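You operate a simulated robot arm through the tools that you are given. There is no shell and no other tool. Be economical: measure what you need, move in short steps, check, and stop when the job is done.

You are at the controls of a simulated robot arm. One attempt, no reset.

Task
Pair each sock on the sock board with its match and slide the clips over.

Only the result counts: the job must be done as asked and must still hold three seconds after the hand-in. Knocking over, shifting, dropping, spilling or breaking anything else fails it.

Robot
A 6-joint arm with a two-finger parallel gripper, fixed in place. Base frame: the origin is at the foot of the arm, x ahead of it, y to its left, z up; the work surface is at about z = 0.863. Lengths are in m, angles in degrees, forces in N, time in s.
With the tool pointing down near the work surface it reaches from about 0.24 to 0.64 m from the base axis. Its first joint turns from -66.0 to 66.0 degrees. Payload 2.7 kg.
The TCP is the grasp point between the finger pads, 0.023 m short of the fingertips. In the tool frame z runs along the fingers and y along their closing line. Largest opening 0.094 m; finger width 0.038, thickness 0.01; the body of the gripper, 0.054 by 0.096 m, starts 0.039 m behind the TCP.
Orientation is that of the tool frame in the base frame, as [roll, pitch, yaw] about the fixed x, y, z axes, in that order (R = Rz(yaw) Ry(pitch) Rx(roll)). With the fingers straight down and closing along the base's y, the tool's x points along the base's -x, its y along +y and its z along -z.

Tools
- The arm moves only by the tool jog_arm. Its argument "steps" is text: rows parted by semicolons, each of 7 numbers parted by spaces: the shift along the tool's x, y, z in units of 25 mm (1.0 is 25 mm), then the turn, a rotation vector about the tool's x, y, z in units of 8 degrees (1.0 is 8 degrees), then the finger opening in m, from 0 to 0.094. In form: dx dy dz wx wy wz claw; .... A call has 1 to 12 rows; each row shifts and turns the commanded pose from where the row before left it, along the tool's axes as they then stand. A call with a number of a shift or a turn outside -1 to 1 is refused whole. Each row takes 0.2 s and may step no farther than 0.05 m and 8.6 degrees from the row before; otherwise, or with a gripper value out of range, the whole call is refused. Where a pose cannot be reached the arm comes as near as it can. A force on the tool above 60 N (or 10 N above the force at the start of the call, whichever is more), or a blocked arm, ends the call early, and 0.2 s more pass. Each finger travels about 0.045 m/s and halts on what it meets, pressing with about 30 N; the grip force reading is that of the motor and also rises with nothing between the fingers. The clock runs only during rows and for 0.2 s after the last one: add rows that do not move to give the fingers time. It gives the time, the measured TCP pose, the force on the tool (base axes), the opening and the grip force at its end, in the units of the frame above (readings bear some noise), with the torque about the TCP (base axes, N m) and any sound that the robot's microphone picked up.
- Cameras (640 x 400 px; columns grow to the right, rows downward): "scene" is fixed at [0.0794, -0.444, 1.4326]; the picture's right is [0.74, -0.68, 0.00], its down [-0.33, -0.36, -0.87] and it looks along [0.59, 0.64, -0.49] (base axes); focal length 296 px, centre (320, 200). "wrist" rides on the gripper at [0.086, 0.016, -0.075] in the tool frame; the picture's right is [-0.18, 0.98, 0.00], its down [-0.58, -0.11, -0.81] and it looks along [-0.79, -0.15, 0.59] (tool axes); focal length 243 px, centre (320, 200). There is no depth. A picture from a camera that has moved, and an enlarged one, comes with that camera's place and axes in the base frame and with its lens. The place of the scene camera against the robot may be out by one fixed shift of up to 0.025 m in any direction.
- grab_frame(camera): a new picture of that camera. The clock stands still meanwhile.
- enlarge(camera, box): a new picture of the part [left, top, right, bottom] of that camera's present view, enlarged. The clock stands still meanwhile.
- finish_job(): hands the job in; it is judged then, once.

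Work in short steps. Places have to be worked out from the pictures, the camera data and where the tool is seen: move nearer, look again, correct. Check each grasp and each placing, and mend what went wrong. You have 120 turns and 68 pictures in all, those below and enlarged ones among them. Open the gripper and draw the arm clear of the work before you hand the job in, unless the task says otherwise; then end with one line.

The tools are called after "Call:" as name(argument=value, ...) on one line, values as JSON. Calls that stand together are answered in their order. jog_arm: Moves the arm, as the interface text tells. Its arguments: {"type":"object","properties":{"steps":{"type":"string"}},"required":["steps"]} The other tools are called the same way: grab_frame (camera) takes a picture; enlarge (camera, box) takes an enlarged picture of a part of a camera's view; finish_job () hands the job in.

At the start:

```text
t: 0.0
tool_pos: [0.3613, 0.068, 1.2809]
tcp_rot: [-180.0, 0.1, 180.0]
ft_force: [-1.0, -0.1, -0.8]
moment: [0.0, 0.01, 0.0]
grip_width: 0.0941
finger_force: 0.0
```

scene: 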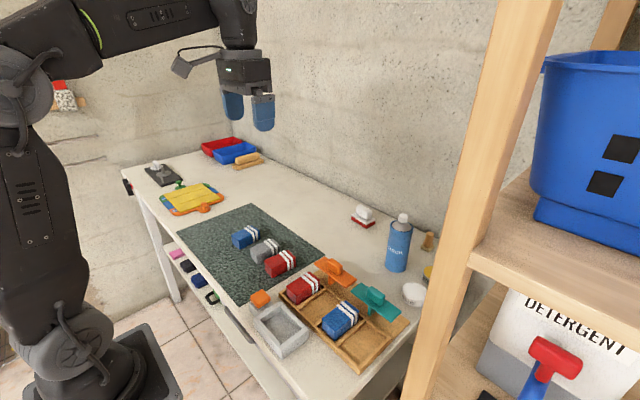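
wrist: 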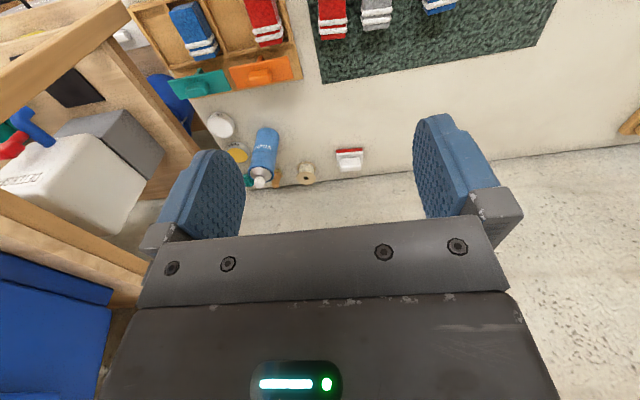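

I'll first look closer at the board and the loose socks.

Call:
enlarge(camera="scene", box=[230, 240, 430, 375])

Call:
enlarge(camera="scene", box=[170, 190, 330, 300])

Call:
enlarge(camera="wrist", box=[100, 0, 320, 130])

```text
2.96 times, centred on (330, 308) of scene
camera zoom: at [0.0794, -0.444, 1.4326], right [0.74, -0.68, 0.0], down [-0.33, -0.36, -0.87], along [0.59, 0.64, -0.49], focal length 878 px, centre (290, -118)
```

zoom: 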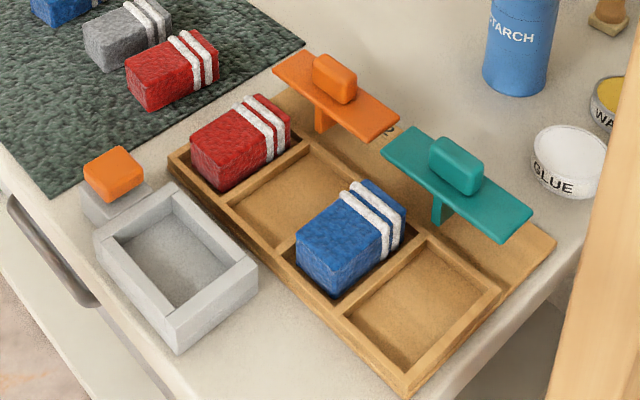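

```text
3.64 times, centred on (250, 245) of scene
camera zoom: at [0.0794, -0.444, 1.4326], right [0.74, -0.68, 0.0], down [-0.33, -0.36, -0.87], along [0.59, 0.64, -0.49], focal length 1077 px, centre (574, 36)
```

zoom: 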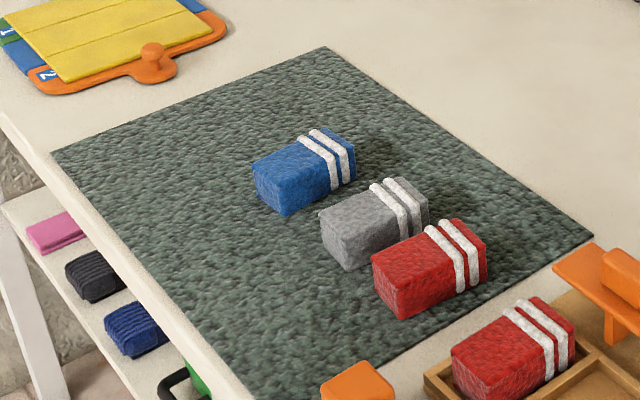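

```text
2.91 times, centred on (210, 65) of wrist
camera zoom: at [0.274, 0.0835, 1.3568], right [0.18, 0.98, 0.0], down [0.58, -0.11, 0.81], along [0.79, -0.15, -0.59], focal length 706 px, centre (640, 593)
```

zoom: 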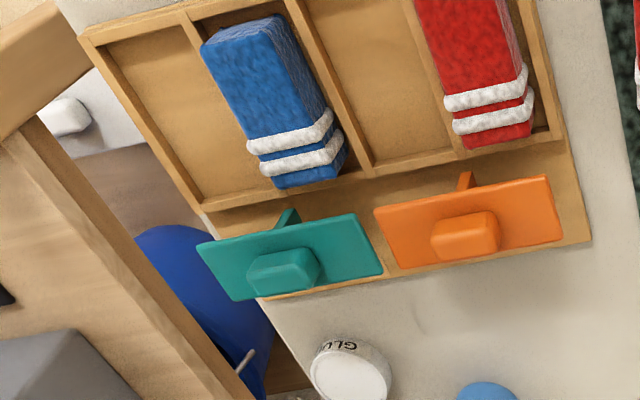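

Loose socks are about x 0.41 at y 0.26 (blue), 0.16 (gray) and 0.08 (red). The board bays are near y -0.03 (red), -0.09 (empty), -0.15 (blue) and -0.21 (empty). I lower over the table for a precise wrist view.

Call:
jog_arm(steps="0 0 1 0 0 0 0.094;0 0 1 0 0 0 0.094;0 0 1 0 0 0 0.094;0 0 1 0 0 0 0.094;0 0 1 0 0 0 0.094;0 0 1 0 0 0 0.094;0 0 1 0 0 0 0.094;0 0 0 0 0 0 0.094")

Call:
grab_frame(camera="wrist")

```text
t: 1.8
tool_pos: [0.3611, 0.0686, 1.1076]
tcp_rot: [180.0, 0.0, 180.0]
ft_force: [-0.4, -0.3, 0.0]
moment: [0.03, 0.01, 0.02]
grip_width: 0.0942
finger_force: 0.0
```

```text
62 pictures are left
camera wrist: at [0.2741, 0.0837, 1.1816], right [0.18, 0.98, 0.0], down [0.58, -0.11, 0.81], along [0.79, -0.15, -0.59], focal length 243 px, centre (320, 200)
```

wrist: 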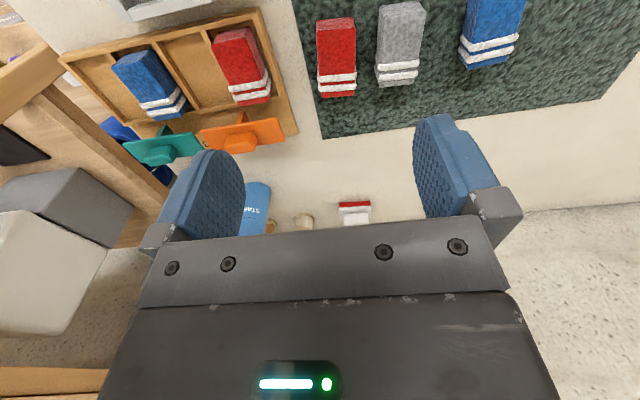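

Both areas are in view. I enlarge them to measure.

Call:
enlarge(camera="wrist", box=[290, 0, 540, 130])

Call:
enlarge(camera="wrist", box=[50, 0, 310, 170])

```text
2.56 times, centred on (415, 65) of wrist
camera zoom: at [0.2741, 0.0837, 1.1816], right [0.18, 0.98, 0.0], down [0.58, -0.11, 0.81], along [0.79, -0.15, -0.59], focal length 621 px, centre (77, 546)
```

zoom: 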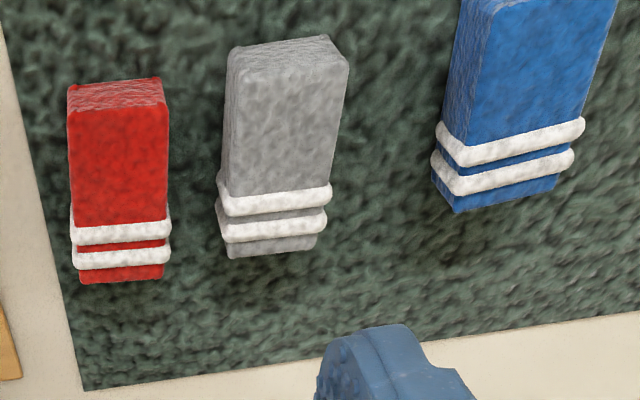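

```text
2.35 times, centred on (180, 85) of wrist
camera zoom: at [0.2741, 0.0837, 1.1816], right [0.18, 0.98, 0.0], down [0.58, -0.11, 0.81], along [0.79, -0.15, -0.59], focal length 571 px, centre (649, 471)
```

zoom: 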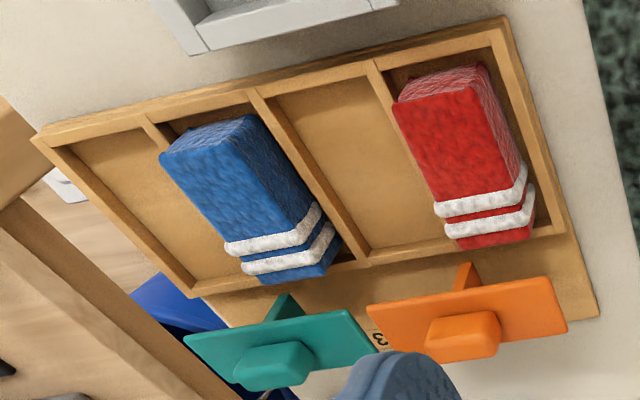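

The red loose sock is centred near (0.409, 0.078), about 0.04 wide, yaw about -6.5°. The bays are at y -0.027, -0.086, -0.145 and -0.204, with centres at x about 0.395. I hover over the red sock with matching yaw.

Call:
jog_arm(steps="-1 0.376 0 0 0 0 0.094;-0.92 0 1 0 0 0 0.094;0 0 1 0 0 0 0.094;0 0 1 0 0 0 0.094;0 0 1 0 0 0 0.094;0 0 0.6 0 0 0.8 0.094;0 0 0 0 0 0 0.094")

Call:
grab_frame(camera="wrist")

Call:
enlarge(camera="scene", box=[220, 200, 350, 300])

```text
t: 3.4
tool_pos: [0.4095, 0.0772, 0.9927]
tcp_rot: [-180.0, 0.0, 173.6]
ft_force: [0.6, -0.6, -0.8]
moment: [-0.01, -0.01, 0.03]
grip_width: 0.0937
finger_force: 0.0
```

```text
59 pictures are left
camera wrist: at [0.3247, 0.1023, 1.0671], right [0.29, 0.96, 0.0], down [0.57, -0.17, 0.81], along [0.77, -0.24, -0.59], focal length 243 px, centre (320, 200)
```

wrist: 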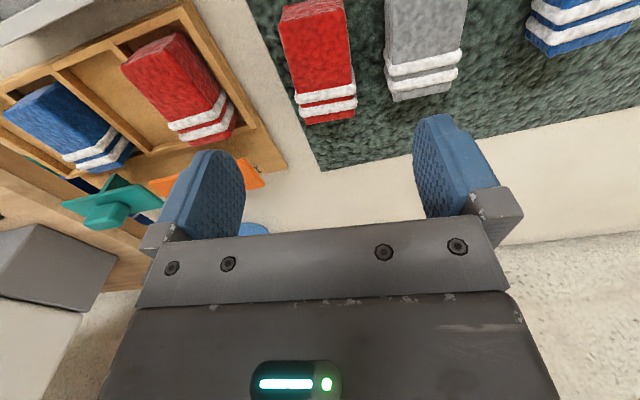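

```text
4.00 times, centred on (285, 250) of scene
camera zoom: at [0.0794, -0.444, 1.4326], right [0.74, -0.68, 0.0], down [-0.33, -0.36, -0.87], along [0.59, 0.64, -0.49], focal length 1185 px, centre (460, 0)
```

zoom: 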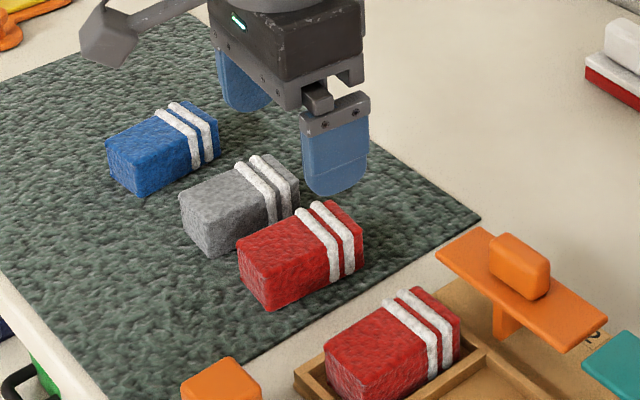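

The tool is centred and aligned on the red sock, with the gray one only about 22 mm away. I narrow to 0.054 and descend partway, then check.

Call:
jog_arm(steps="0 0 0 0 0 0 0.054;0 0 0 0 0 0 0.054;0 0 0 0 0 0 0.054;0 0 1 0 0 0 0.054;0 0 1 0 0 0 0.054;0 0 0.4 0 0 0 0.054;0 0 0 0 0 0 0.054")

Call:
grab_frame(camera="wrist")

Call:
enlarge(camera="scene", box=[220, 200, 350, 300])

```text
t: 5.0
tool_pos: [0.4091, 0.0773, 0.9309]
tcp_rot: [179.9, 0.0, 173.6]
ft_force: [0.2, 0.0, -0.3]
moment: [-0.02, -0.01, 0.01]
grip_width: 0.0539
finger_force: 0.0
```

```text
57 pictures are left
camera wrist: at [0.3248, 0.1022, 1.0059], right [0.29, 0.96, 0.0], down [0.57, -0.17, 0.81], along [0.77, -0.24, -0.59], focal length 243 px, centre (320, 200)
```

wrist: 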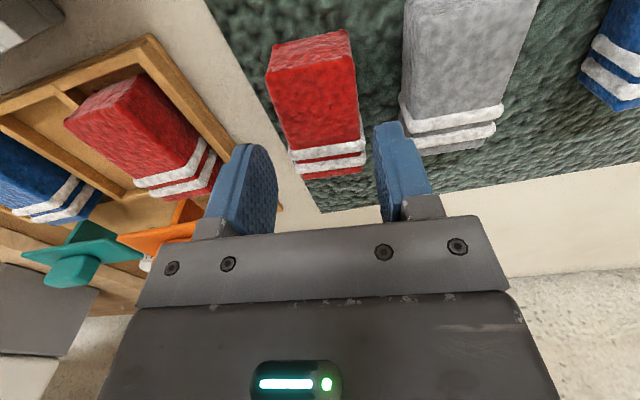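

```text
4.00 times, centred on (285, 250) of scene
camera zoom: at [0.0794, -0.444, 1.4326], right [0.74, -0.68, 0.0], down [-0.33, -0.36, -0.87], along [0.59, 0.64, -0.49], focal length 1185 px, centre (460, 0)
```

zoom: 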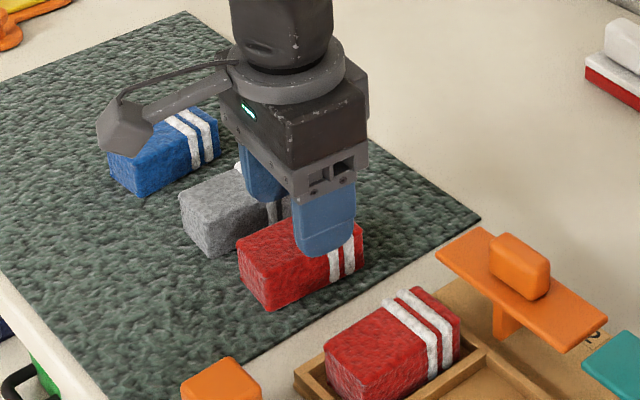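

The fingers straddle the sock but sit about 4 mm too far forward. I shift back, descend to z about 0.905 and close.

Call:
jog_arm(steps="0.16 0 0 0 0 0 0.054;0 0 0.6 0 0 0 0.054;0 0 0.44 0 0 0 0.054;0 0 0 0 0 0 0.054;0 0 0 0 0 0 0.03;0 0 0 0 0 0 0.03;0 0 0 0 0 0 0.03")

Call:
grab_frame(camera="wrist")

```text
t: 6.6
tool_pos: [0.4049, 0.0774, 0.9066]
tcp_rot: [179.9, 0.0, 173.6]
ft_force: [0.0, 0.1, 0.9]
moment: [0.01, -0.01, 0.02]
grip_width: 0.043
finger_force: 30.2
```

```text
55 pictures are left
camera wrist: at [0.3204, 0.1027, 0.9807], right [0.29, 0.96, 0.0], down [0.57, -0.17, 0.81], along [0.77, -0.24, -0.59], focal length 243 px, centre (320, 200)
```

wrist: 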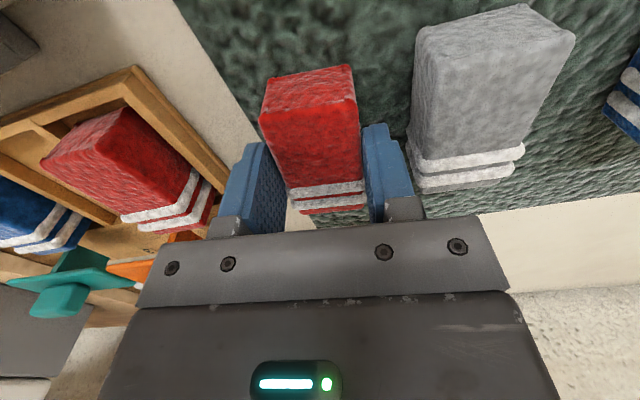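

Grip is good at 0.043. I lift, square the yaw, and carry to above the empty bay beside the board's red sock.

Call:
jog_arm(steps="0 0 -1 0 0 0 0.03;0 0 -1 0 0 0 0.03;0 0 -1 0 0 0 0.03;0 0 -0.8 0 0 -0.8 0.03;0.36 -1 0 0 0 0 0.03;0 -1 0 0 0 0 0.03;0 -1 0 0 0 0 0.03;0 -1 0 0 0 0 0.03;0 -1 0 0 0 0 0.03;0 -1 0 0 0 0 0.03;0 -0.6 0 0 0 0 0.03;0 0 0 0 0 0 0.03")

Call:
grab_frame(camera="wrist")

Call:
enlarge(camera="scene", box=[250, 200, 430, 375])

```text
t: 9.2
tool_pos: [0.3962, -0.0885, 1.0005]
tcp_rot: [180.0, -0.1, -180.0]
ft_force: [0.7, 0.0, -0.3]
moment: [-0.01, 0.01, -0.01]
grip_width: 0.0428
finger_force: 29.9
```

```text
54 pictures are left
camera wrist: at [0.3093, -0.0724, 1.0756], right [0.18, 0.98, 0.0], down [0.58, -0.11, 0.81], along [0.79, -0.15, -0.59], focal length 243 px, centre (320, 200)
```

wrist: 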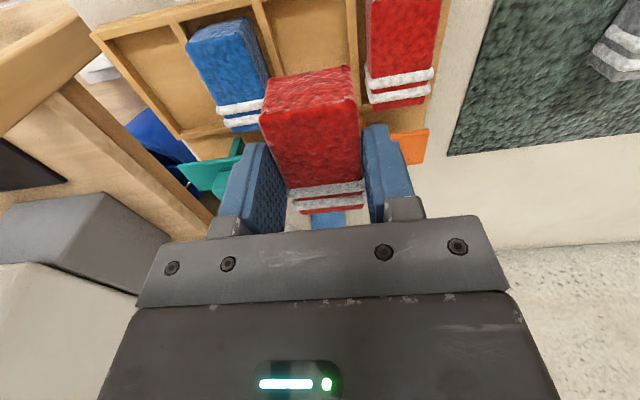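

```text
2.29 times, centred on (340, 288) of scene
camera zoom: at [0.0794, -0.444, 1.4326], right [0.74, -0.68, 0.0], down [-0.33, -0.36, -0.87], along [0.59, 0.64, -0.49], focal length 677 px, centre (274, 0)
```

zoom: 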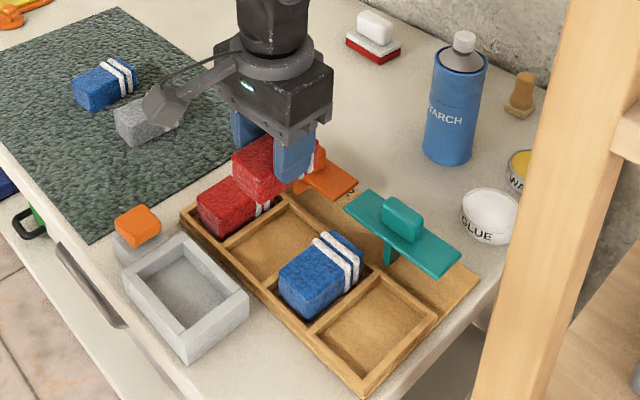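

I check the bay edges under the held sock with an enlarged wrist view.

Call:
enlarge(camera="wrist", box=[180, 0, 460, 170])

```text
2.29 times, centred on (320, 85) of wrist
camera zoom: at [0.3093, -0.0724, 1.0756], right [0.18, 0.98, 0.0], down [0.58, -0.11, 0.81], along [0.79, -0.15, -0.59], focal length 555 px, centre (320, 463)
```

zoom: 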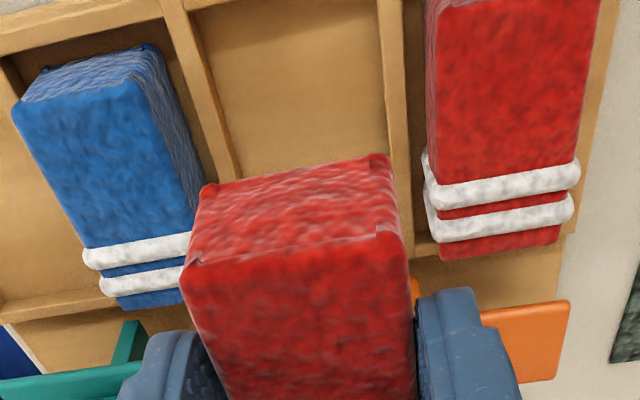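

The bay spans y -0.118 to -0.066 and x 0.354 to 0.432. I shift to (0.3935, -0.0935) for finger clearance and lower to just above the walls.

Call:
jog_arm(steps="0.1 -0.2 0 0 0 0 0.03;0 0 1 0 0 0 0.03;0 0 1 0 0 0 0.03;0 0 0.8 0 0 0 0.03;0 0 0 0 0 0 0.03")

Call:
grab_frame(camera="wrist")

Call:
enlarge(camera="scene", box=[260, 220, 420, 370])

```text
t: 10.4
tool_pos: [0.3927, -0.0931, 0.9315]
tcp_rot: [179.9, 0.1, 179.9]
ft_force: [0.0, 0.7, -0.2]
moment: [-0.02, -0.02, -0.01]
grip_width: 0.0425
finger_force: 30.1
```

```text
51 pictures are left
camera wrist: at [0.3065, -0.0771, 1.006], right [0.18, 0.98, 0.0], down [0.58, -0.11, 0.81], along [0.79, -0.15, -0.59], focal length 243 px, centre (320, 200)
```

wrist: 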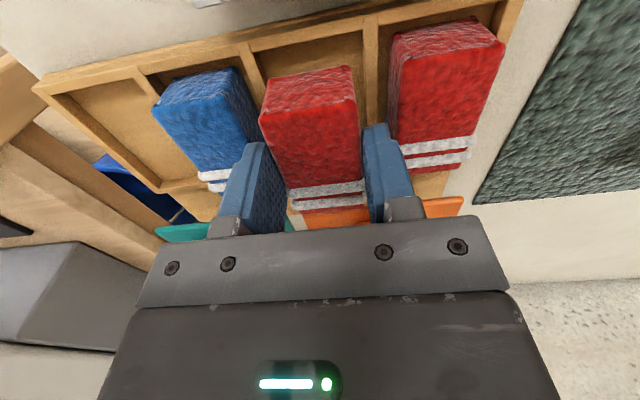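

```text
2.67 times, centred on (340, 295) of scene
camera zoom: at [0.0794, -0.444, 1.4326], right [0.74, -0.68, 0.0], down [-0.33, -0.36, -0.87], along [0.59, 0.64, -0.49], focal length 790 px, centre (267, -53)
```

zoom: 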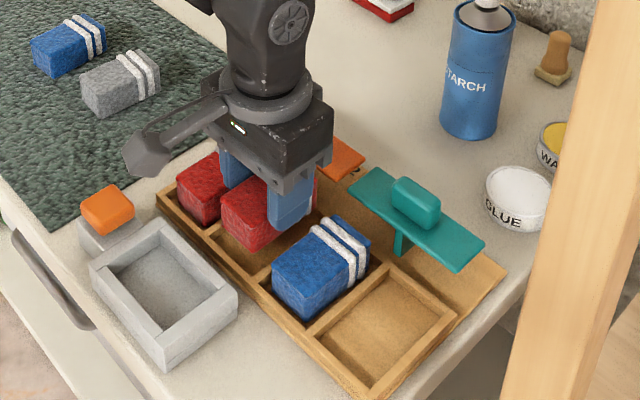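

Call:
enlarge(camera="wrist", box=[190, 30, 450, 230])

```text
2.00 times, centred on (320, 130) of wrist
camera zoom: at [0.3065, -0.0771, 1.006], right [0.18, 0.98, 0.0], down [0.58, -0.11, 0.81], along [0.79, -0.15, -0.59], focal length 485 px, centre (320, 340)
```

zoom: 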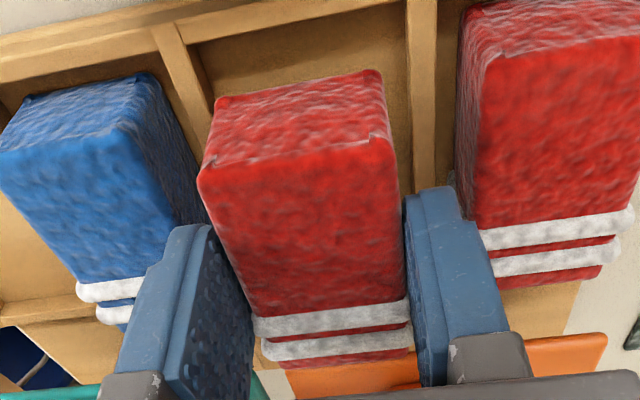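

The left finger is close to the blue sock, so I shift +3 mm in y. Then I lower in small steps until contact.

Call:
jog_arm(steps="0 0.12 0 0 0 0 0.03;0 0 0.3 0 0 0 0.03;0 0 0.2 0 0 0 0.03;0 0 0.15 0 0 0 0.03;0 0 0 0 0 0 0.03")

Call:
enlarge(camera="wrist", box=[190, 30, 450, 230])

Call:
enlarge(camera="scene", box=[260, 250, 380, 350])

```text
t: 11.6
tool_pos: [0.3932, -0.0903, 0.9147]
tcp_rot: [-180.0, -0.1, 180.0]
ft_force: [-0.7, -1.1, -0.6]
moment: [-0.06, 0.02, -0.04]
grip_width: 0.0427
finger_force: 30.3
```

```text
2.00 times, centred on (320, 130) of wrist
camera zoom: at [0.3068, -0.0745, 0.9895], right [0.18, 0.98, 0.0], down [0.58, -0.11, 0.81], along [0.79, -0.15, -0.59], focal length 485 px, centre (320, 340)
```

zoom: 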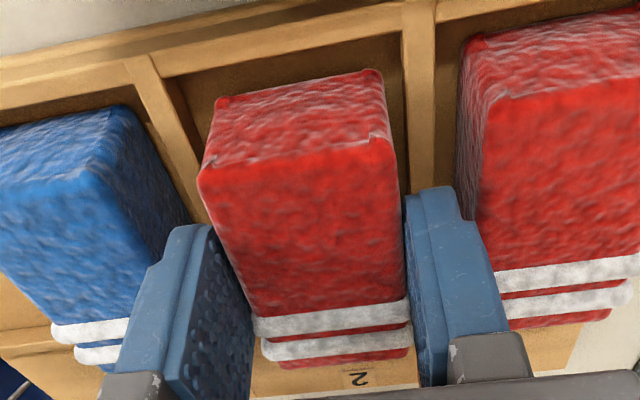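

```text
4.00 times, centred on (320, 300) of scene
camera zoom: at [0.0794, -0.444, 1.4326], right [0.74, -0.68, 0.0], down [-0.33, -0.36, -0.87], along [0.59, 0.64, -0.49], focal length 1185 px, centre (320, -200)
```

zoom: 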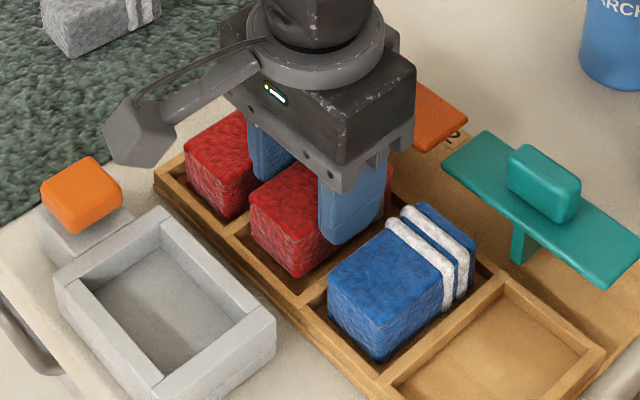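

Clear on both sides, with no contact yet. I continue down.

Call:
jog_arm(steps="0 0 0.1 0 0 0 0.03;0 0 0.08 0 0 0 0.03;0 0 0 0 0 0 0.03")

```text
t: 12.4
tool_pos: [0.3929, -0.0888, 0.9102]
tcp_rot: [180.0, 0.0, 180.0]
ft_force: [-0.1, -0.1, -0.8]
moment: [-0.02, -0.02, 0.02]
grip_width: 0.0427
finger_force: 29.9
```

Call:
jog_arm(steps="0 0 0.08 0 0 0 0.03;0 0 0 0 0 0 0.03")

Call:
enlarge(camera="scene", box=[260, 250, 380, 350])

```text
t: 13.0
tool_pos: [0.3927, -0.0893, 0.9079]
tcp_rot: [180.0, 0.0, -180.0]
ft_force: [-0.2, 0.4, 3.8]
moment: [0.0, 0.07, -0.02]
grip_width: 0.0427
finger_force: 30.4
```

```text
4.00 times, centred on (320, 300) of scene
camera zoom: at [0.0793, -0.444, 1.4326], right [0.74, -0.68, 0.0], down [-0.33, -0.36, -0.87], along [0.59, 0.64, -0.49], focal length 1185 px, centre (320, -200)
```

zoom: 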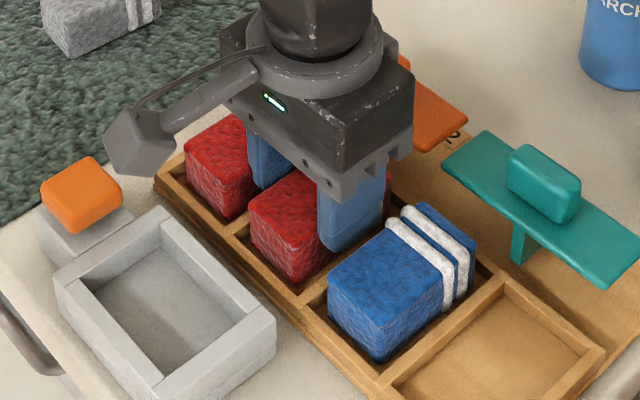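

Light contact at z 0.908, so the sock is on the bay floor. I open slightly and lift.

Call:
jog_arm(steps="0 0 0 0 0 0 0.046;0 0 0 0 0 0 0.046;0 0 -0.4 0 0 0 0.046;0 0 -0.8 0 0 0 0.046;0 0 -1 0 0 0 0.046;0 0 -1 0 0 0 0.046;0 0 -1 0 0 0 0.046;0 0 0 0 0 0 0.07")

Call:
grab_frame(camera="wrist")

Call:
enlarge(camera="scene", box=[260, 240, 420, 370])

```text
t: 14.8
tool_pos: [0.3932, -0.0891, 1.0147]
tcp_rot: [180.0, 0.0, -180.0]
ft_force: [0.2, -0.4, 0.4]
moment: [-0.01, 0.0, -0.01]
grip_width: 0.0698
finger_force: 0.1
```

```text
45 pictures are left
camera wrist: at [0.3063, -0.0737, 1.0887], right [0.18, 0.98, 0.0], down [0.58, -0.11, 0.81], along [0.79, -0.15, -0.59], focal length 243 px, centre (320, 200)
```

wrist: 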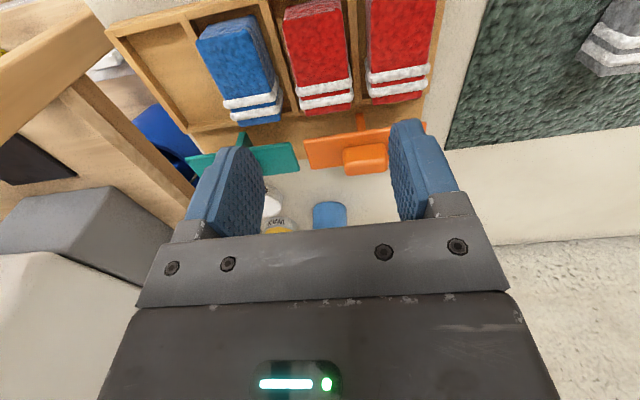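

```text
3.08 times, centred on (340, 305) of scene
camera zoom: at [0.0794, -0.444, 1.4326], right [0.74, -0.68, 0.0], down [-0.33, -0.36, -0.87], along [0.59, 0.64, -0.49], focal length 911 px, centre (258, -123)
```

zoom: 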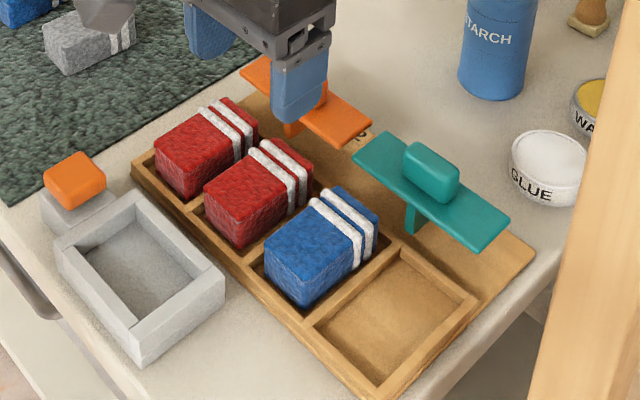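

The red pair is in place. I go to the loose blue sock, around (0.40, 0.238).

Call:
jog_arm(steps="-0.28 1 0 0 0 0 0.07;0 1 0 0 0 0 0.07;0 1 0 0 0 0 0.07;0 1 0 0 0 0 0.07;0 1 0 0 0 0 0.07;0 1 0 0 0 0 0.07;0 1 0 0 0 0 0.07;0 1 0 0 0 0 0.07;0 1 0 0 0 0 0.07;0 1 0 0 0 0 0.07;0 1 0 0 0 0 0.07;0 1 0 0 0 0 0.07")

Call:
jog_arm(steps="0 1 0 0 0 0 0.07;0 0 0 0 0 0 0.06;0 0 0 0 0 0 0.06")

Call:
enlarge(camera="wrist", box=[190, 0, 450, 200])

```text
t: 17.4
tool_pos: [0.3993, 0.2118, 1.0127]
tcp_rot: [-180.0, 0.1, 179.9]
ft_force: [0.6, -0.5, -0.7]
moment: [0.03, 0.01, -0.02]
grip_width: 0.0699
finger_force: 0.2
```

```text
t: 18.2
tool_pos: [0.4003, 0.2363, 1.0126]
tcp_rot: [180.0, 0.0, 180.0]
ft_force: [1.3, -0.4, 0.2]
moment: [0.02, 0.01, 0.03]
grip_width: 0.06
finger_force: 0.1
```

```text
2.00 times, centred on (320, 100) of wrist
camera zoom: at [0.3134, 0.2515, 1.0878], right [0.18, 0.98, 0.0], down [0.58, -0.11, 0.81], along [0.79, -0.15, -0.59], focal length 485 px, centre (320, 400)
```

zoom: 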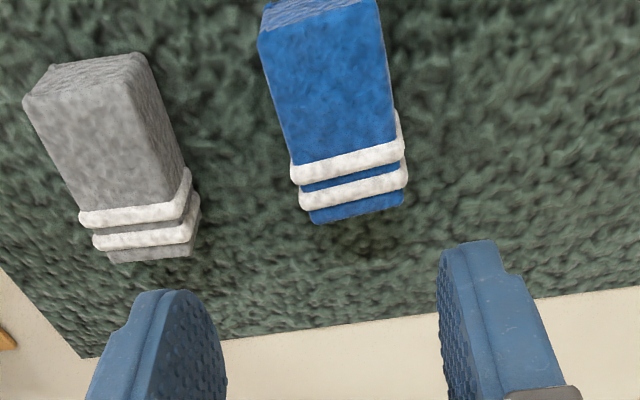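

The blue sock is centred at (0.4006, 0.243) with yaw about +2.5°. I align and descend partway.

Call:
jog_arm(steps="0 0.26 0 0 0 0 0.056;0 0 1 0 0 -0.3 0.056;0 0 1 0 0 0 0.056;0 0 1 0 0 0 0.056;0 0 0 0 0 0 0.056")

Call:
enlarge(camera="wrist", box=[190, 30, 450, 230])

```text
t: 19.4
tool_pos: [0.3984, 0.243, 0.9362]
tcp_rot: [179.9, 0.0, -177.6]
ft_force: [0.0, 1.1, 0.0]
moment: [-0.03, -0.03, -0.01]
grip_width: 0.056
finger_force: 0.0
```

```text
2.00 times, centred on (320, 130) of wrist
camera zoom: at [0.3121, 0.2545, 1.0124], right [0.14, 0.99, 0.0], down [0.59, -0.08, 0.81], along [0.8, -0.12, -0.59], focal length 485 px, centre (320, 340)
```

zoom: 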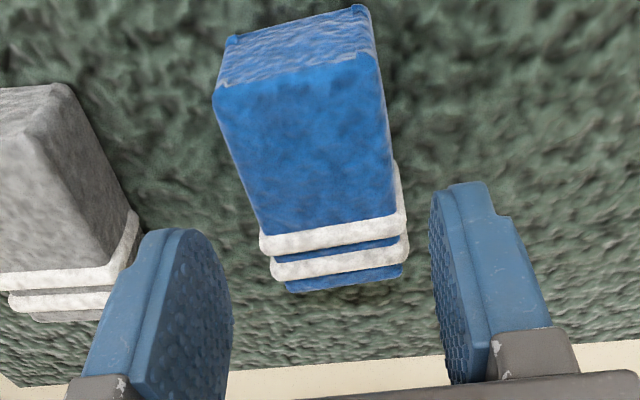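

Centred and clear of gray. I descend and grip.

Call:
jog_arm(steps="-0.06 0 0.6 0 0 0 0.056;0 0 0.56 0 0 0 0.056;0 0 0 0 0 0 0.056;0 0 0 0 0 0 0.03;0 0 0 0 0 0 0.03;0 0 0 0 0 0 0.03")

```text
t: 20.8
tool_pos: [0.401, 0.2421, 0.9093]
tcp_rot: [179.9, 0.1, -177.6]
ft_force: [0.1, 0.2, 0.8]
moment: [-0.01, 0.02, -0.01]
grip_width: 0.0427
finger_force: 29.9
```

Gripped at 0.043. I lift, square up, and carry toward the board.

Call:
jog_arm(steps="0 0 -1 0 0 0 0.03;0 0 -1 0 0 0 0.03;0 0 -1 0 0 0 0.03;0 0 -1 0 0 0.3 0.03;0 -1 0 0 0 0 0.03;0 -1 0 0 0 0 0.03;0 -1 0 0 0 0 0.03;0 -1 0 0 0 0 0.03;0 -1 0 0 0 0 0.03;0 -1 0 0 0 0 0.03;0 -1 0 0 0 0 0.03;0 -1 0 0 0 0 0.03")

Call:
jog_arm(steps="0.2 -1 0 0 0 0 0.03;0 -1 0 0 0 0 0.03;0 -1 0 0 0 0 0.03;0 -1 0 0 0 0 0.03;0 -1 0 0 0 0 0.03;0 -1 0 0 0 0 0.03;0 -1 0 0 0 0 0.03;0 0 0 0 0 0 0.03")

Call:
grab_frame(camera="wrist")

Call:
grab_frame(camera="scene")

```text
t: 23.4
tool_pos: [0.4023, 0.042, 1.0098]
tcp_rot: [-179.9, 0.0, 180.0]
ft_force: [-0.2, 0.2, 0.5]
moment: [-0.04, 0.0, -0.02]
grip_width: 0.0425
finger_force: 30.0
```

```text
t: 25.2
tool_pos: [0.3968, -0.1334, 1.0101]
tcp_rot: [-180.0, 0.0, -179.9]
ft_force: [0.7, 0.8, 0.1]
moment: [0.0, -0.01, -0.02]
grip_width: 0.0428
finger_force: 30.4
```

```text
41 pictures are left
camera wrist: at [0.3098, -0.1182, 1.0847], right [0.18, 0.98, 0.0], down [0.58, -0.11, 0.81], along [0.79, -0.15, -0.59], focal length 243 px, centre (320, 200)
```

wrist: 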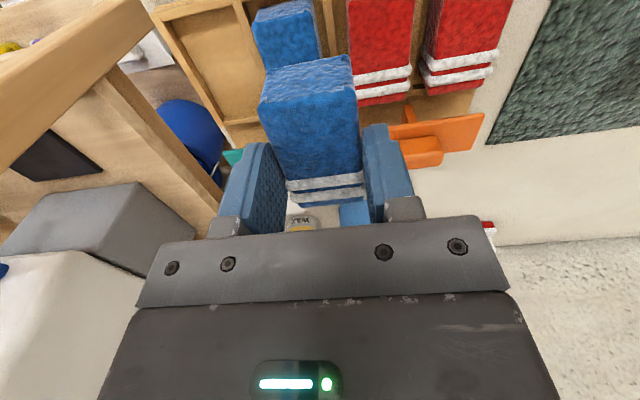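

```text
40 pictures are left
```

scene: 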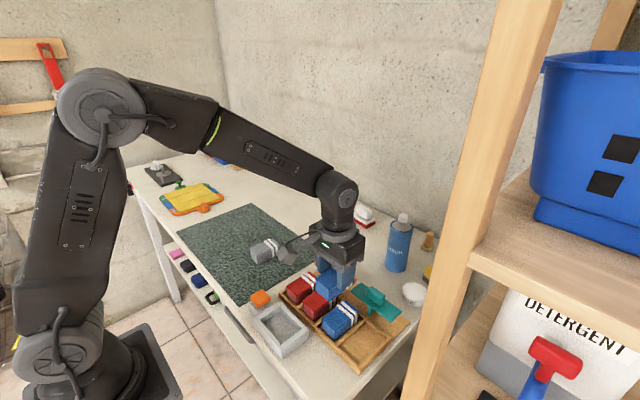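

The shelf post is near y -0.33, which leaves room. I move over the last bay and check it.

Call:
jog_arm(steps="0.13 -1 0 0 0 0 0.03;0 -1 0 0 0 0 0.03;0 -0.94 0 0 0 0 0.03;0 0 1 0 0 0 0.03;0 0 0 0 0 0 0.03")

Call:
grab_frame(camera="wrist")

Call:
enlarge(camera="wrist", box=[190, 0, 450, 200])

```text
t: 26.4
tool_pos: [0.3942, -0.2058, 0.9846]
tcp_rot: [179.9, -0.1, -179.9]
ft_force: [0.7, -0.6, -0.2]
moment: [0.0, -0.04, -0.02]
grip_width: 0.0428
finger_force: 30.0
```

```text
39 pictures are left
camera wrist: at [0.307, -0.1913, 1.0594], right [0.18, 0.98, 0.0], down [0.58, -0.11, 0.81], along [0.79, -0.15, -0.59], focal length 243 px, centre (320, 200)
```

wrist: 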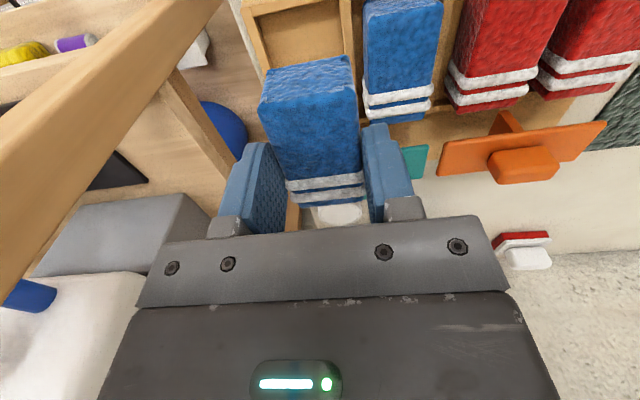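

```text
2.00 times, centred on (320, 100) of wrist
camera zoom: at [0.307, -0.1913, 1.0594], right [0.18, 0.98, 0.0], down [0.58, -0.11, 0.81], along [0.79, -0.15, -0.59], focal length 485 px, centre (320, 400)
```

zoom: 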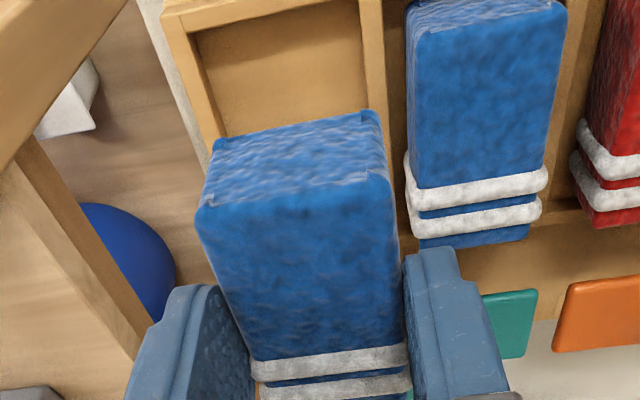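

The last bay's centre works out at y about -0.213. I shift and lower to just above the floor.

Call:
jog_arm(steps="0 -0.28 0 0 0 0 0.03;0 0 1 0 0 0 0.03;0 0 0.9 0 0 0 0.03;0 0 0 0 0 0 0.03")

Call:
enlarge(camera="wrist", box=[190, 30, 450, 230])

Call:
enlarge(camera="scene", box=[300, 260, 420, 370])

```text
t: 27.4
tool_pos: [0.393, -0.2133, 0.9378]
tcp_rot: [180.0, 0.0, -180.0]
ft_force: [-1.0, 0.0, -0.7]
moment: [0.0, -0.01, -0.02]
grip_width: 0.0427
finger_force: 30.0
```

```text
2.00 times, centred on (320, 130) of wrist
camera zoom: at [0.3066, -0.1985, 1.0123], right [0.18, 0.98, 0.0], down [0.58, -0.11, 0.81], along [0.79, -0.15, -0.59], focal length 485 px, centre (320, 340)
```

zoom: 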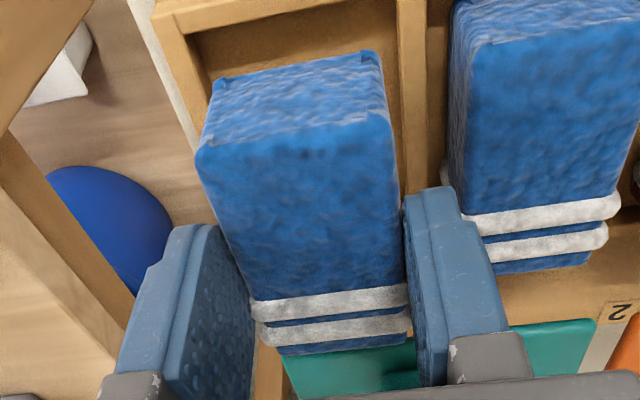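

```text
3.64 times, centred on (360, 315) of scene
camera zoom: at [0.0794, -0.444, 1.4326], right [0.74, -0.68, 0.0], down [-0.33, -0.36, -0.87], along [0.59, 0.64, -0.49], focal length 1077 px, centre (174, -218)
```

zoom: 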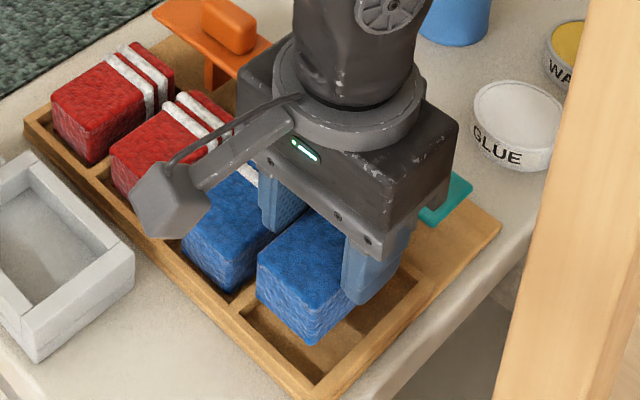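

Alignment with the last bay looks good. I lower in stages to contact.

Call:
jog_arm(steps="0 -0.04 0.5 0 0 0 0.03;0 0 0.4 0 0 0 0.03;0 0 0.12 0 0 0 0.03;0 0 0 0 0 0 0.03")

Call:
jog_arm(steps="0 0 0.1 0 0 0 0.03;0 0 0 0 0 0 0.03")

```text
t: 28.4
tool_pos: [0.3936, -0.2135, 0.9125]
tcp_rot: [180.0, 0.1, 180.0]
ft_force: [-3.2, 2.5, 10.7]
moment: [0.09, 0.19, 0.01]
grip_width: 0.0427
finger_force: 29.6
```

```text
t: 29.0
tool_pos: [0.3934, -0.2146, 0.9117]
tcp_rot: [-179.8, 0.3, -179.8]
ft_force: [-10.1, 5.8, 39.5]
moment: [0.22, 0.38, 0.02]
grip_width: 0.0427
finger_force: 29.8
```

Firm contact at 0.912. I ease off and look at whether the sock is on the floor or on an edge.

Call:
jog_arm(steps="0 0 -0.1 0 0 0 0.03;0 0 0 0 0 0 0.03")

Call:
enlarge(camera="scene", box=[310, 280, 410, 370])

Call:
enlarge(camera="wrist", box=[190, 30, 450, 230])

```text
t: 29.6
tool_pos: [0.3938, -0.2155, 0.9115]
tcp_rot: [-179.9, 0.2, 180.0]
ft_force: [4.3, -2.7, 13.4]
moment: [-0.16, -0.37, -0.03]
grip_width: 0.0427
finger_force: 29.7
```

```text
4.44 times, centred on (360, 325) of scene
camera zoom: at [0.0793, -0.444, 1.4326], right [0.74, -0.68, 0.0], down [-0.33, -0.36, -0.87], along [0.59, 0.64, -0.49], focal length 1316 px, centre (142, -356)
```

zoom: 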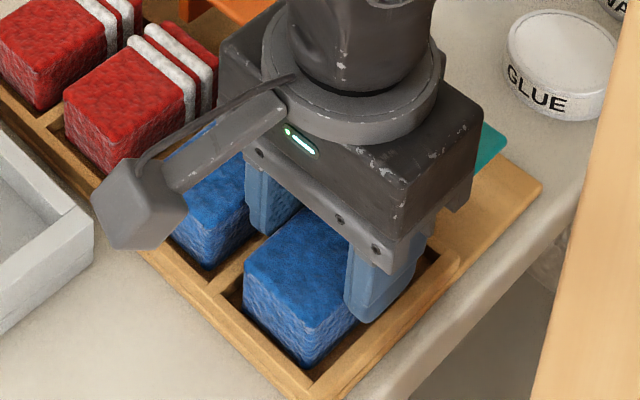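

```text
2.00 times, centred on (320, 130) of wrist
camera zoom: at [0.3073, -0.1992, 0.986], right [0.18, 0.98, 0.0], down [0.58, -0.11, 0.81], along [0.79, -0.15, -0.59], focal length 485 px, centre (320, 340)
```

zoom: 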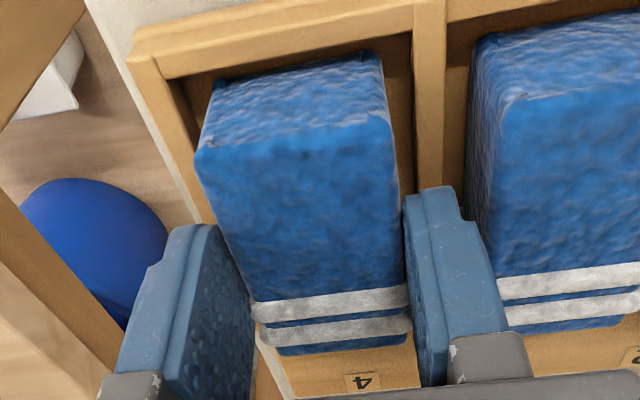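

The sock sits inside the bay on its floor. I release gently and lift.

Call:
jog_arm(steps="0 0 0 0 0 0 0.047;0 0 0 0 0 0 0.047;0 0 -0.4 0 0 0 0.047;0 0 -0.8 0 0 0 0.047;0 0 -1 0 0 0 0.047;0 0 -1 0 0 0 0.047;0 0 -1 0 0 0 0.047;0 0 -1 0 0 0 0.047;0 0 0 0 0 0 0.047")

Call:
enlarge(camera="scene", box=[270, 240, 420, 370])

Call:
grab_frame(camera="wrist")

```text
t: 31.6
tool_pos: [0.3942, -0.2126, 1.0415]
tcp_rot: [-179.9, 0.0, 179.9]
ft_force: [0.3, -0.3, -0.8]
moment: [0.0, 0.01, 0.01]
grip_width: 0.0471
finger_force: 0.1
```

```text
3.08 times, centred on (345, 305) of scene
camera zoom: at [0.0794, -0.444, 1.4326], right [0.74, -0.68, 0.0], down [-0.33, -0.36, -0.87], along [0.59, 0.64, -0.49], focal length 911 px, centre (243, -123)
```

zoom: 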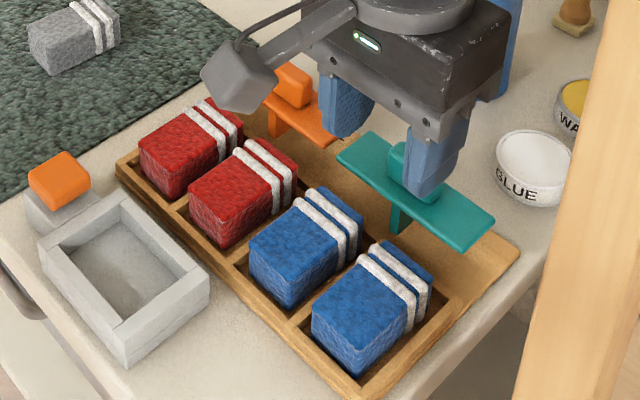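

```text
32 pictures are left
camera wrist: at [0.3072, -0.1983, 1.1164], right [0.18, 0.98, 0.0], down [0.58, -0.11, 0.81], along [0.79, -0.15, -0.59], focal length 243 px, centre (320, 200)
```

wrist: 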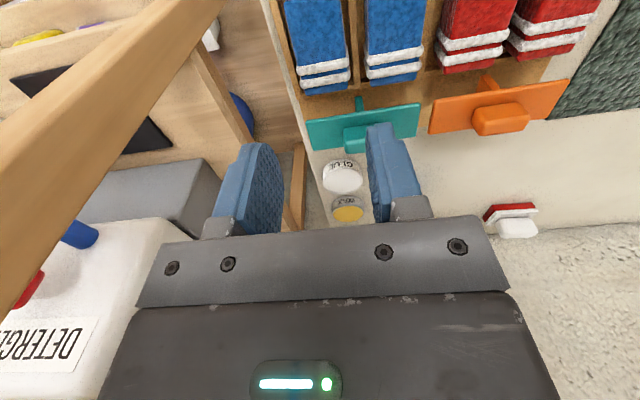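

Both pairs are in. Now I inspect the clips closely.

Call:
enlarge(camera="scene", box=[345, 270, 415, 340])

Call:
enlarge(camera="wrist", box=[270, 60, 590, 180])

```text
5.71 times, centred on (380, 305) of scene
camera zoom: at [0.0794, -0.444, 1.4326], right [0.74, -0.68, 0.0], down [-0.33, -0.36, -0.87], along [0.59, 0.64, -0.49], focal length 1692 px, centre (-23, -400)
```

zoom: 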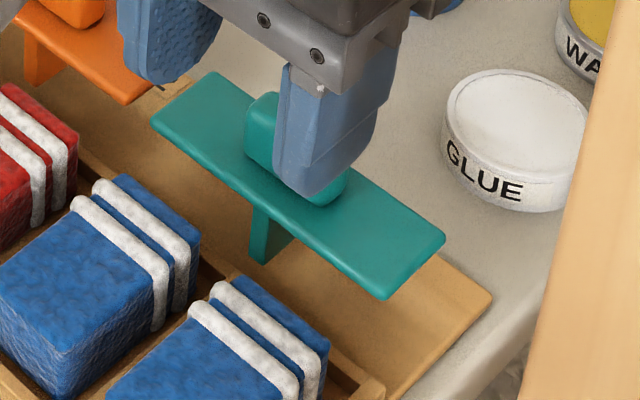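

```text
2.00 times, centred on (430, 120) of wrist
camera zoom: at [0.3072, -0.1983, 1.1164], right [0.18, 0.98, 0.0], down [0.58, -0.11, 0.81], along [0.79, -0.15, -0.59], focal length 485 px, centre (100, 360)
```

zoom: 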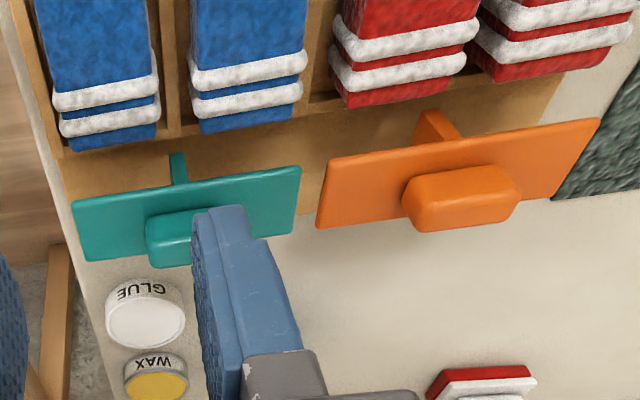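

The orange clip plate spans about x 0.452–0.492 and y -0.116 to -0.007, with its top at z about 0.908 and the knob near (0.473, -0.06). I hover over the knob.

Call:
jog_arm(steps="-1 1 0 0 0 0 0.07;-1 1 0 0 0 0 0.07;-1 1 0 0 0 0 0.07;-0.15 1 0 0 0 0 0.07;0 1 0 0 0 0 0.07;0 1.0 0 0 0 0 0.07;0 0.1 1 0 0 0 0.07;0 0 0.6 0 0 0 0.07;0 0 0 0 0 0 0.07")

Call:
enlarge(camera="wrist", box=[190, 0, 450, 200])

Call:
enlarge(camera="scene", box=[280, 220, 420, 330])

```text
t: 33.6
tool_pos: [0.4725, -0.0608, 1.0017]
tcp_rot: [180.0, 0.0, 180.0]
ft_force: [-0.2, -0.2, 0.3]
moment: [-0.03, 0.01, 0.03]
grip_width: 0.0699
finger_force: 0.1
```

```text
2.00 times, centred on (320, 100) of wrist
camera zoom: at [0.3853, -0.046, 1.0756], right [0.18, 0.98, 0.0], down [0.58, -0.11, 0.81], along [0.79, -0.15, -0.59], focal length 485 px, centre (320, 400)
```

zoom: 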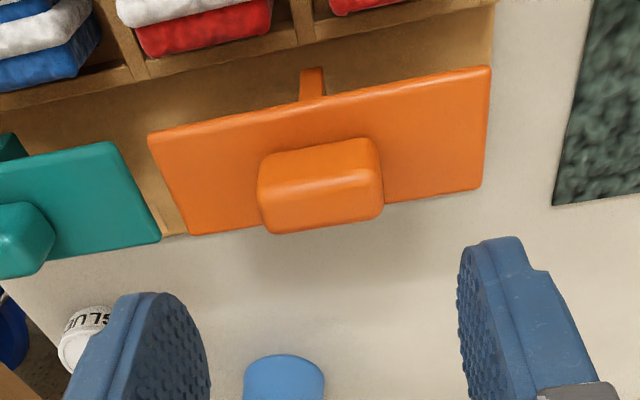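

```text
3.64 times, centred on (350, 275) of scene
camera zoom: at [0.0794, -0.444, 1.4326], right [0.74, -0.68, 0.0], down [-0.33, -0.36, -0.87], along [0.59, 0.64, -0.49], focal length 1077 px, centre (211, -73)
```

zoom: 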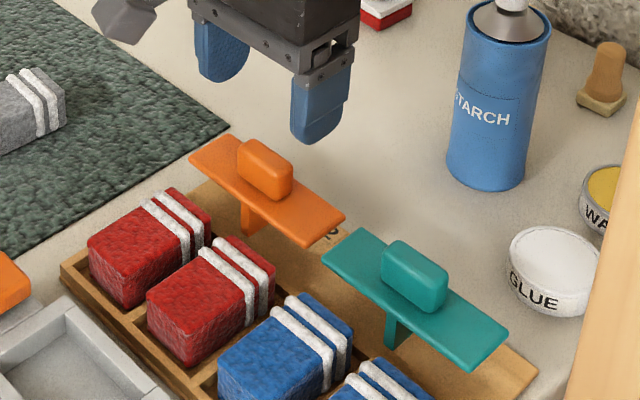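

The knob is about 38 mm long, centred under the TCP, with its top at z about 0.93. I descend so the tips sit just above the plate, then grip.

Call:
jog_arm(steps="0 0 1 0 0 0 0.06;0 0 1 0 0 0 0.06;0 0 0.6 0 0 0 0.06;0 0 0 0 0 0 0.06;0 0 0 0 0 0 0.03;0 0 0 0 0 0 0.03;0 0 0 0 0 0 0.03")

Call:
enlarge(camera="scene", box=[280, 220, 420, 330])

```text
t: 35.2
tool_pos: [0.472, -0.0608, 0.9352]
tcp_rot: [-179.9, 0.0, 180.0]
ft_force: [0.1, -3.1, -4.1]
moment: [-0.03, -0.4, -0.01]
grip_width: 0.0396
finger_force: 44.8
```

```text
3.64 times, centred on (350, 275) of scene
camera zoom: at [0.0794, -0.4441, 1.4326], right [0.74, -0.68, 0.0], down [-0.33, -0.36, -0.87], along [0.59, 0.64, -0.49], focal length 1077 px, centre (211, -73)
```

zoom: 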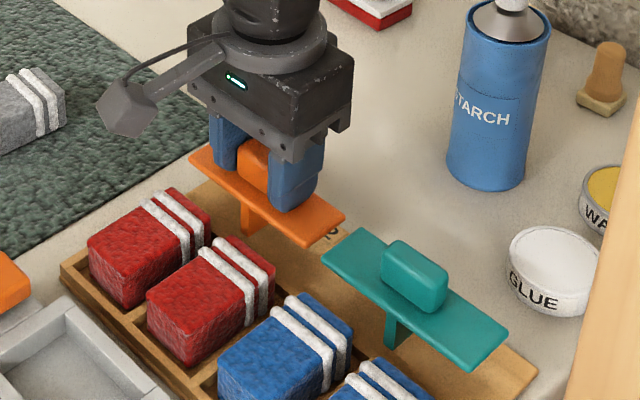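

Gripped at 0.040. I pull it toward the socks (-x) in small steps, watching force.

Call:
jog_arm(steps="0.2 0 0 0 0 0 0.03;0.2 0 0 0 0 0 0.03;0.2 0 0 0 0 0 0.03;0 0 0 0 0 0 0.03")

Call:
enlarge(camera="scene", box=[280, 220, 420, 330])

```text
t: 36.2
tool_pos: [0.4566, -0.0603, 0.9366]
tcp_rot: [180.0, -0.1, -179.9]
ft_force: [0.6, 0.2, -13.1]
moment: [-0.15, -0.91, -0.07]
grip_width: 0.0395
finger_force: 44.8
```

```text
3.64 times, centred on (350, 275) of scene
camera zoom: at [0.0795, -0.444, 1.4326], right [0.74, -0.68, 0.0], down [-0.33, -0.36, -0.87], along [0.59, 0.64, -0.49], focal length 1077 px, centre (211, -73)
```

zoom: 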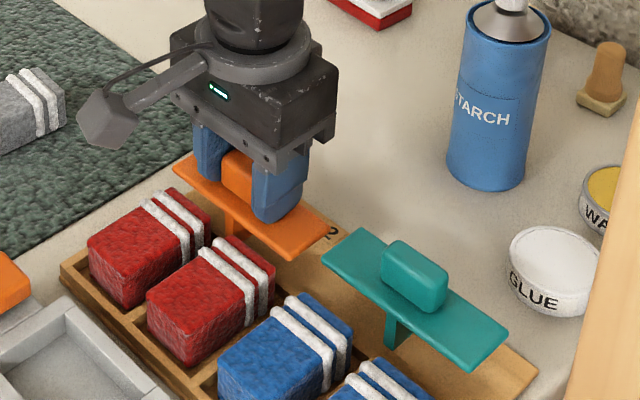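

It slides. There is a 13 N downward load, so I lower by 1 mm and keep pulling.

Call:
jog_arm(steps="0.2 0 0.04 0 0 0 0.03;0.2 0 0 0 0 0 0.03;0.2 0 0 0 0 0 0.03;0 0 0 0 0 0 0.03")

Call:
enlarge(camera="scene", box=[280, 220, 420, 330])

```text
t: 37.2
tool_pos: [0.4435, -0.0613, 0.9363]
tcp_rot: [-180.0, 0.0, -179.9]
ft_force: [-0.6, 11.5, 5.9]
moment: [0.14, 1.37, -0.08]
grip_width: 0.0395
finger_force: 44.7
```

```text
3.64 times, centred on (350, 275) of scene
camera zoom: at [0.0793, -0.4437, 1.4327], right [0.74, -0.68, 0.0], down [-0.33, -0.36, -0.87], along [0.59, 0.64, -0.49], focal length 1077 px, centre (211, -73)
```

zoom: 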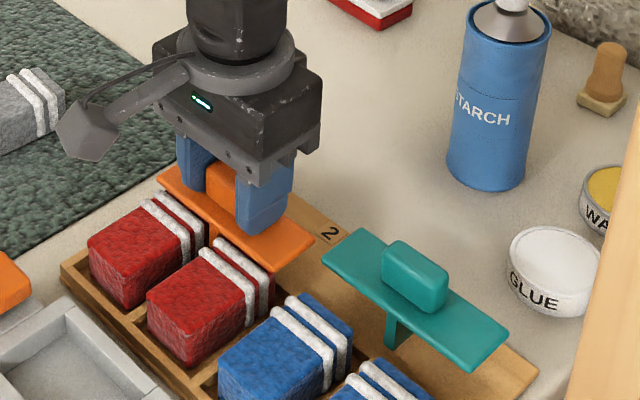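

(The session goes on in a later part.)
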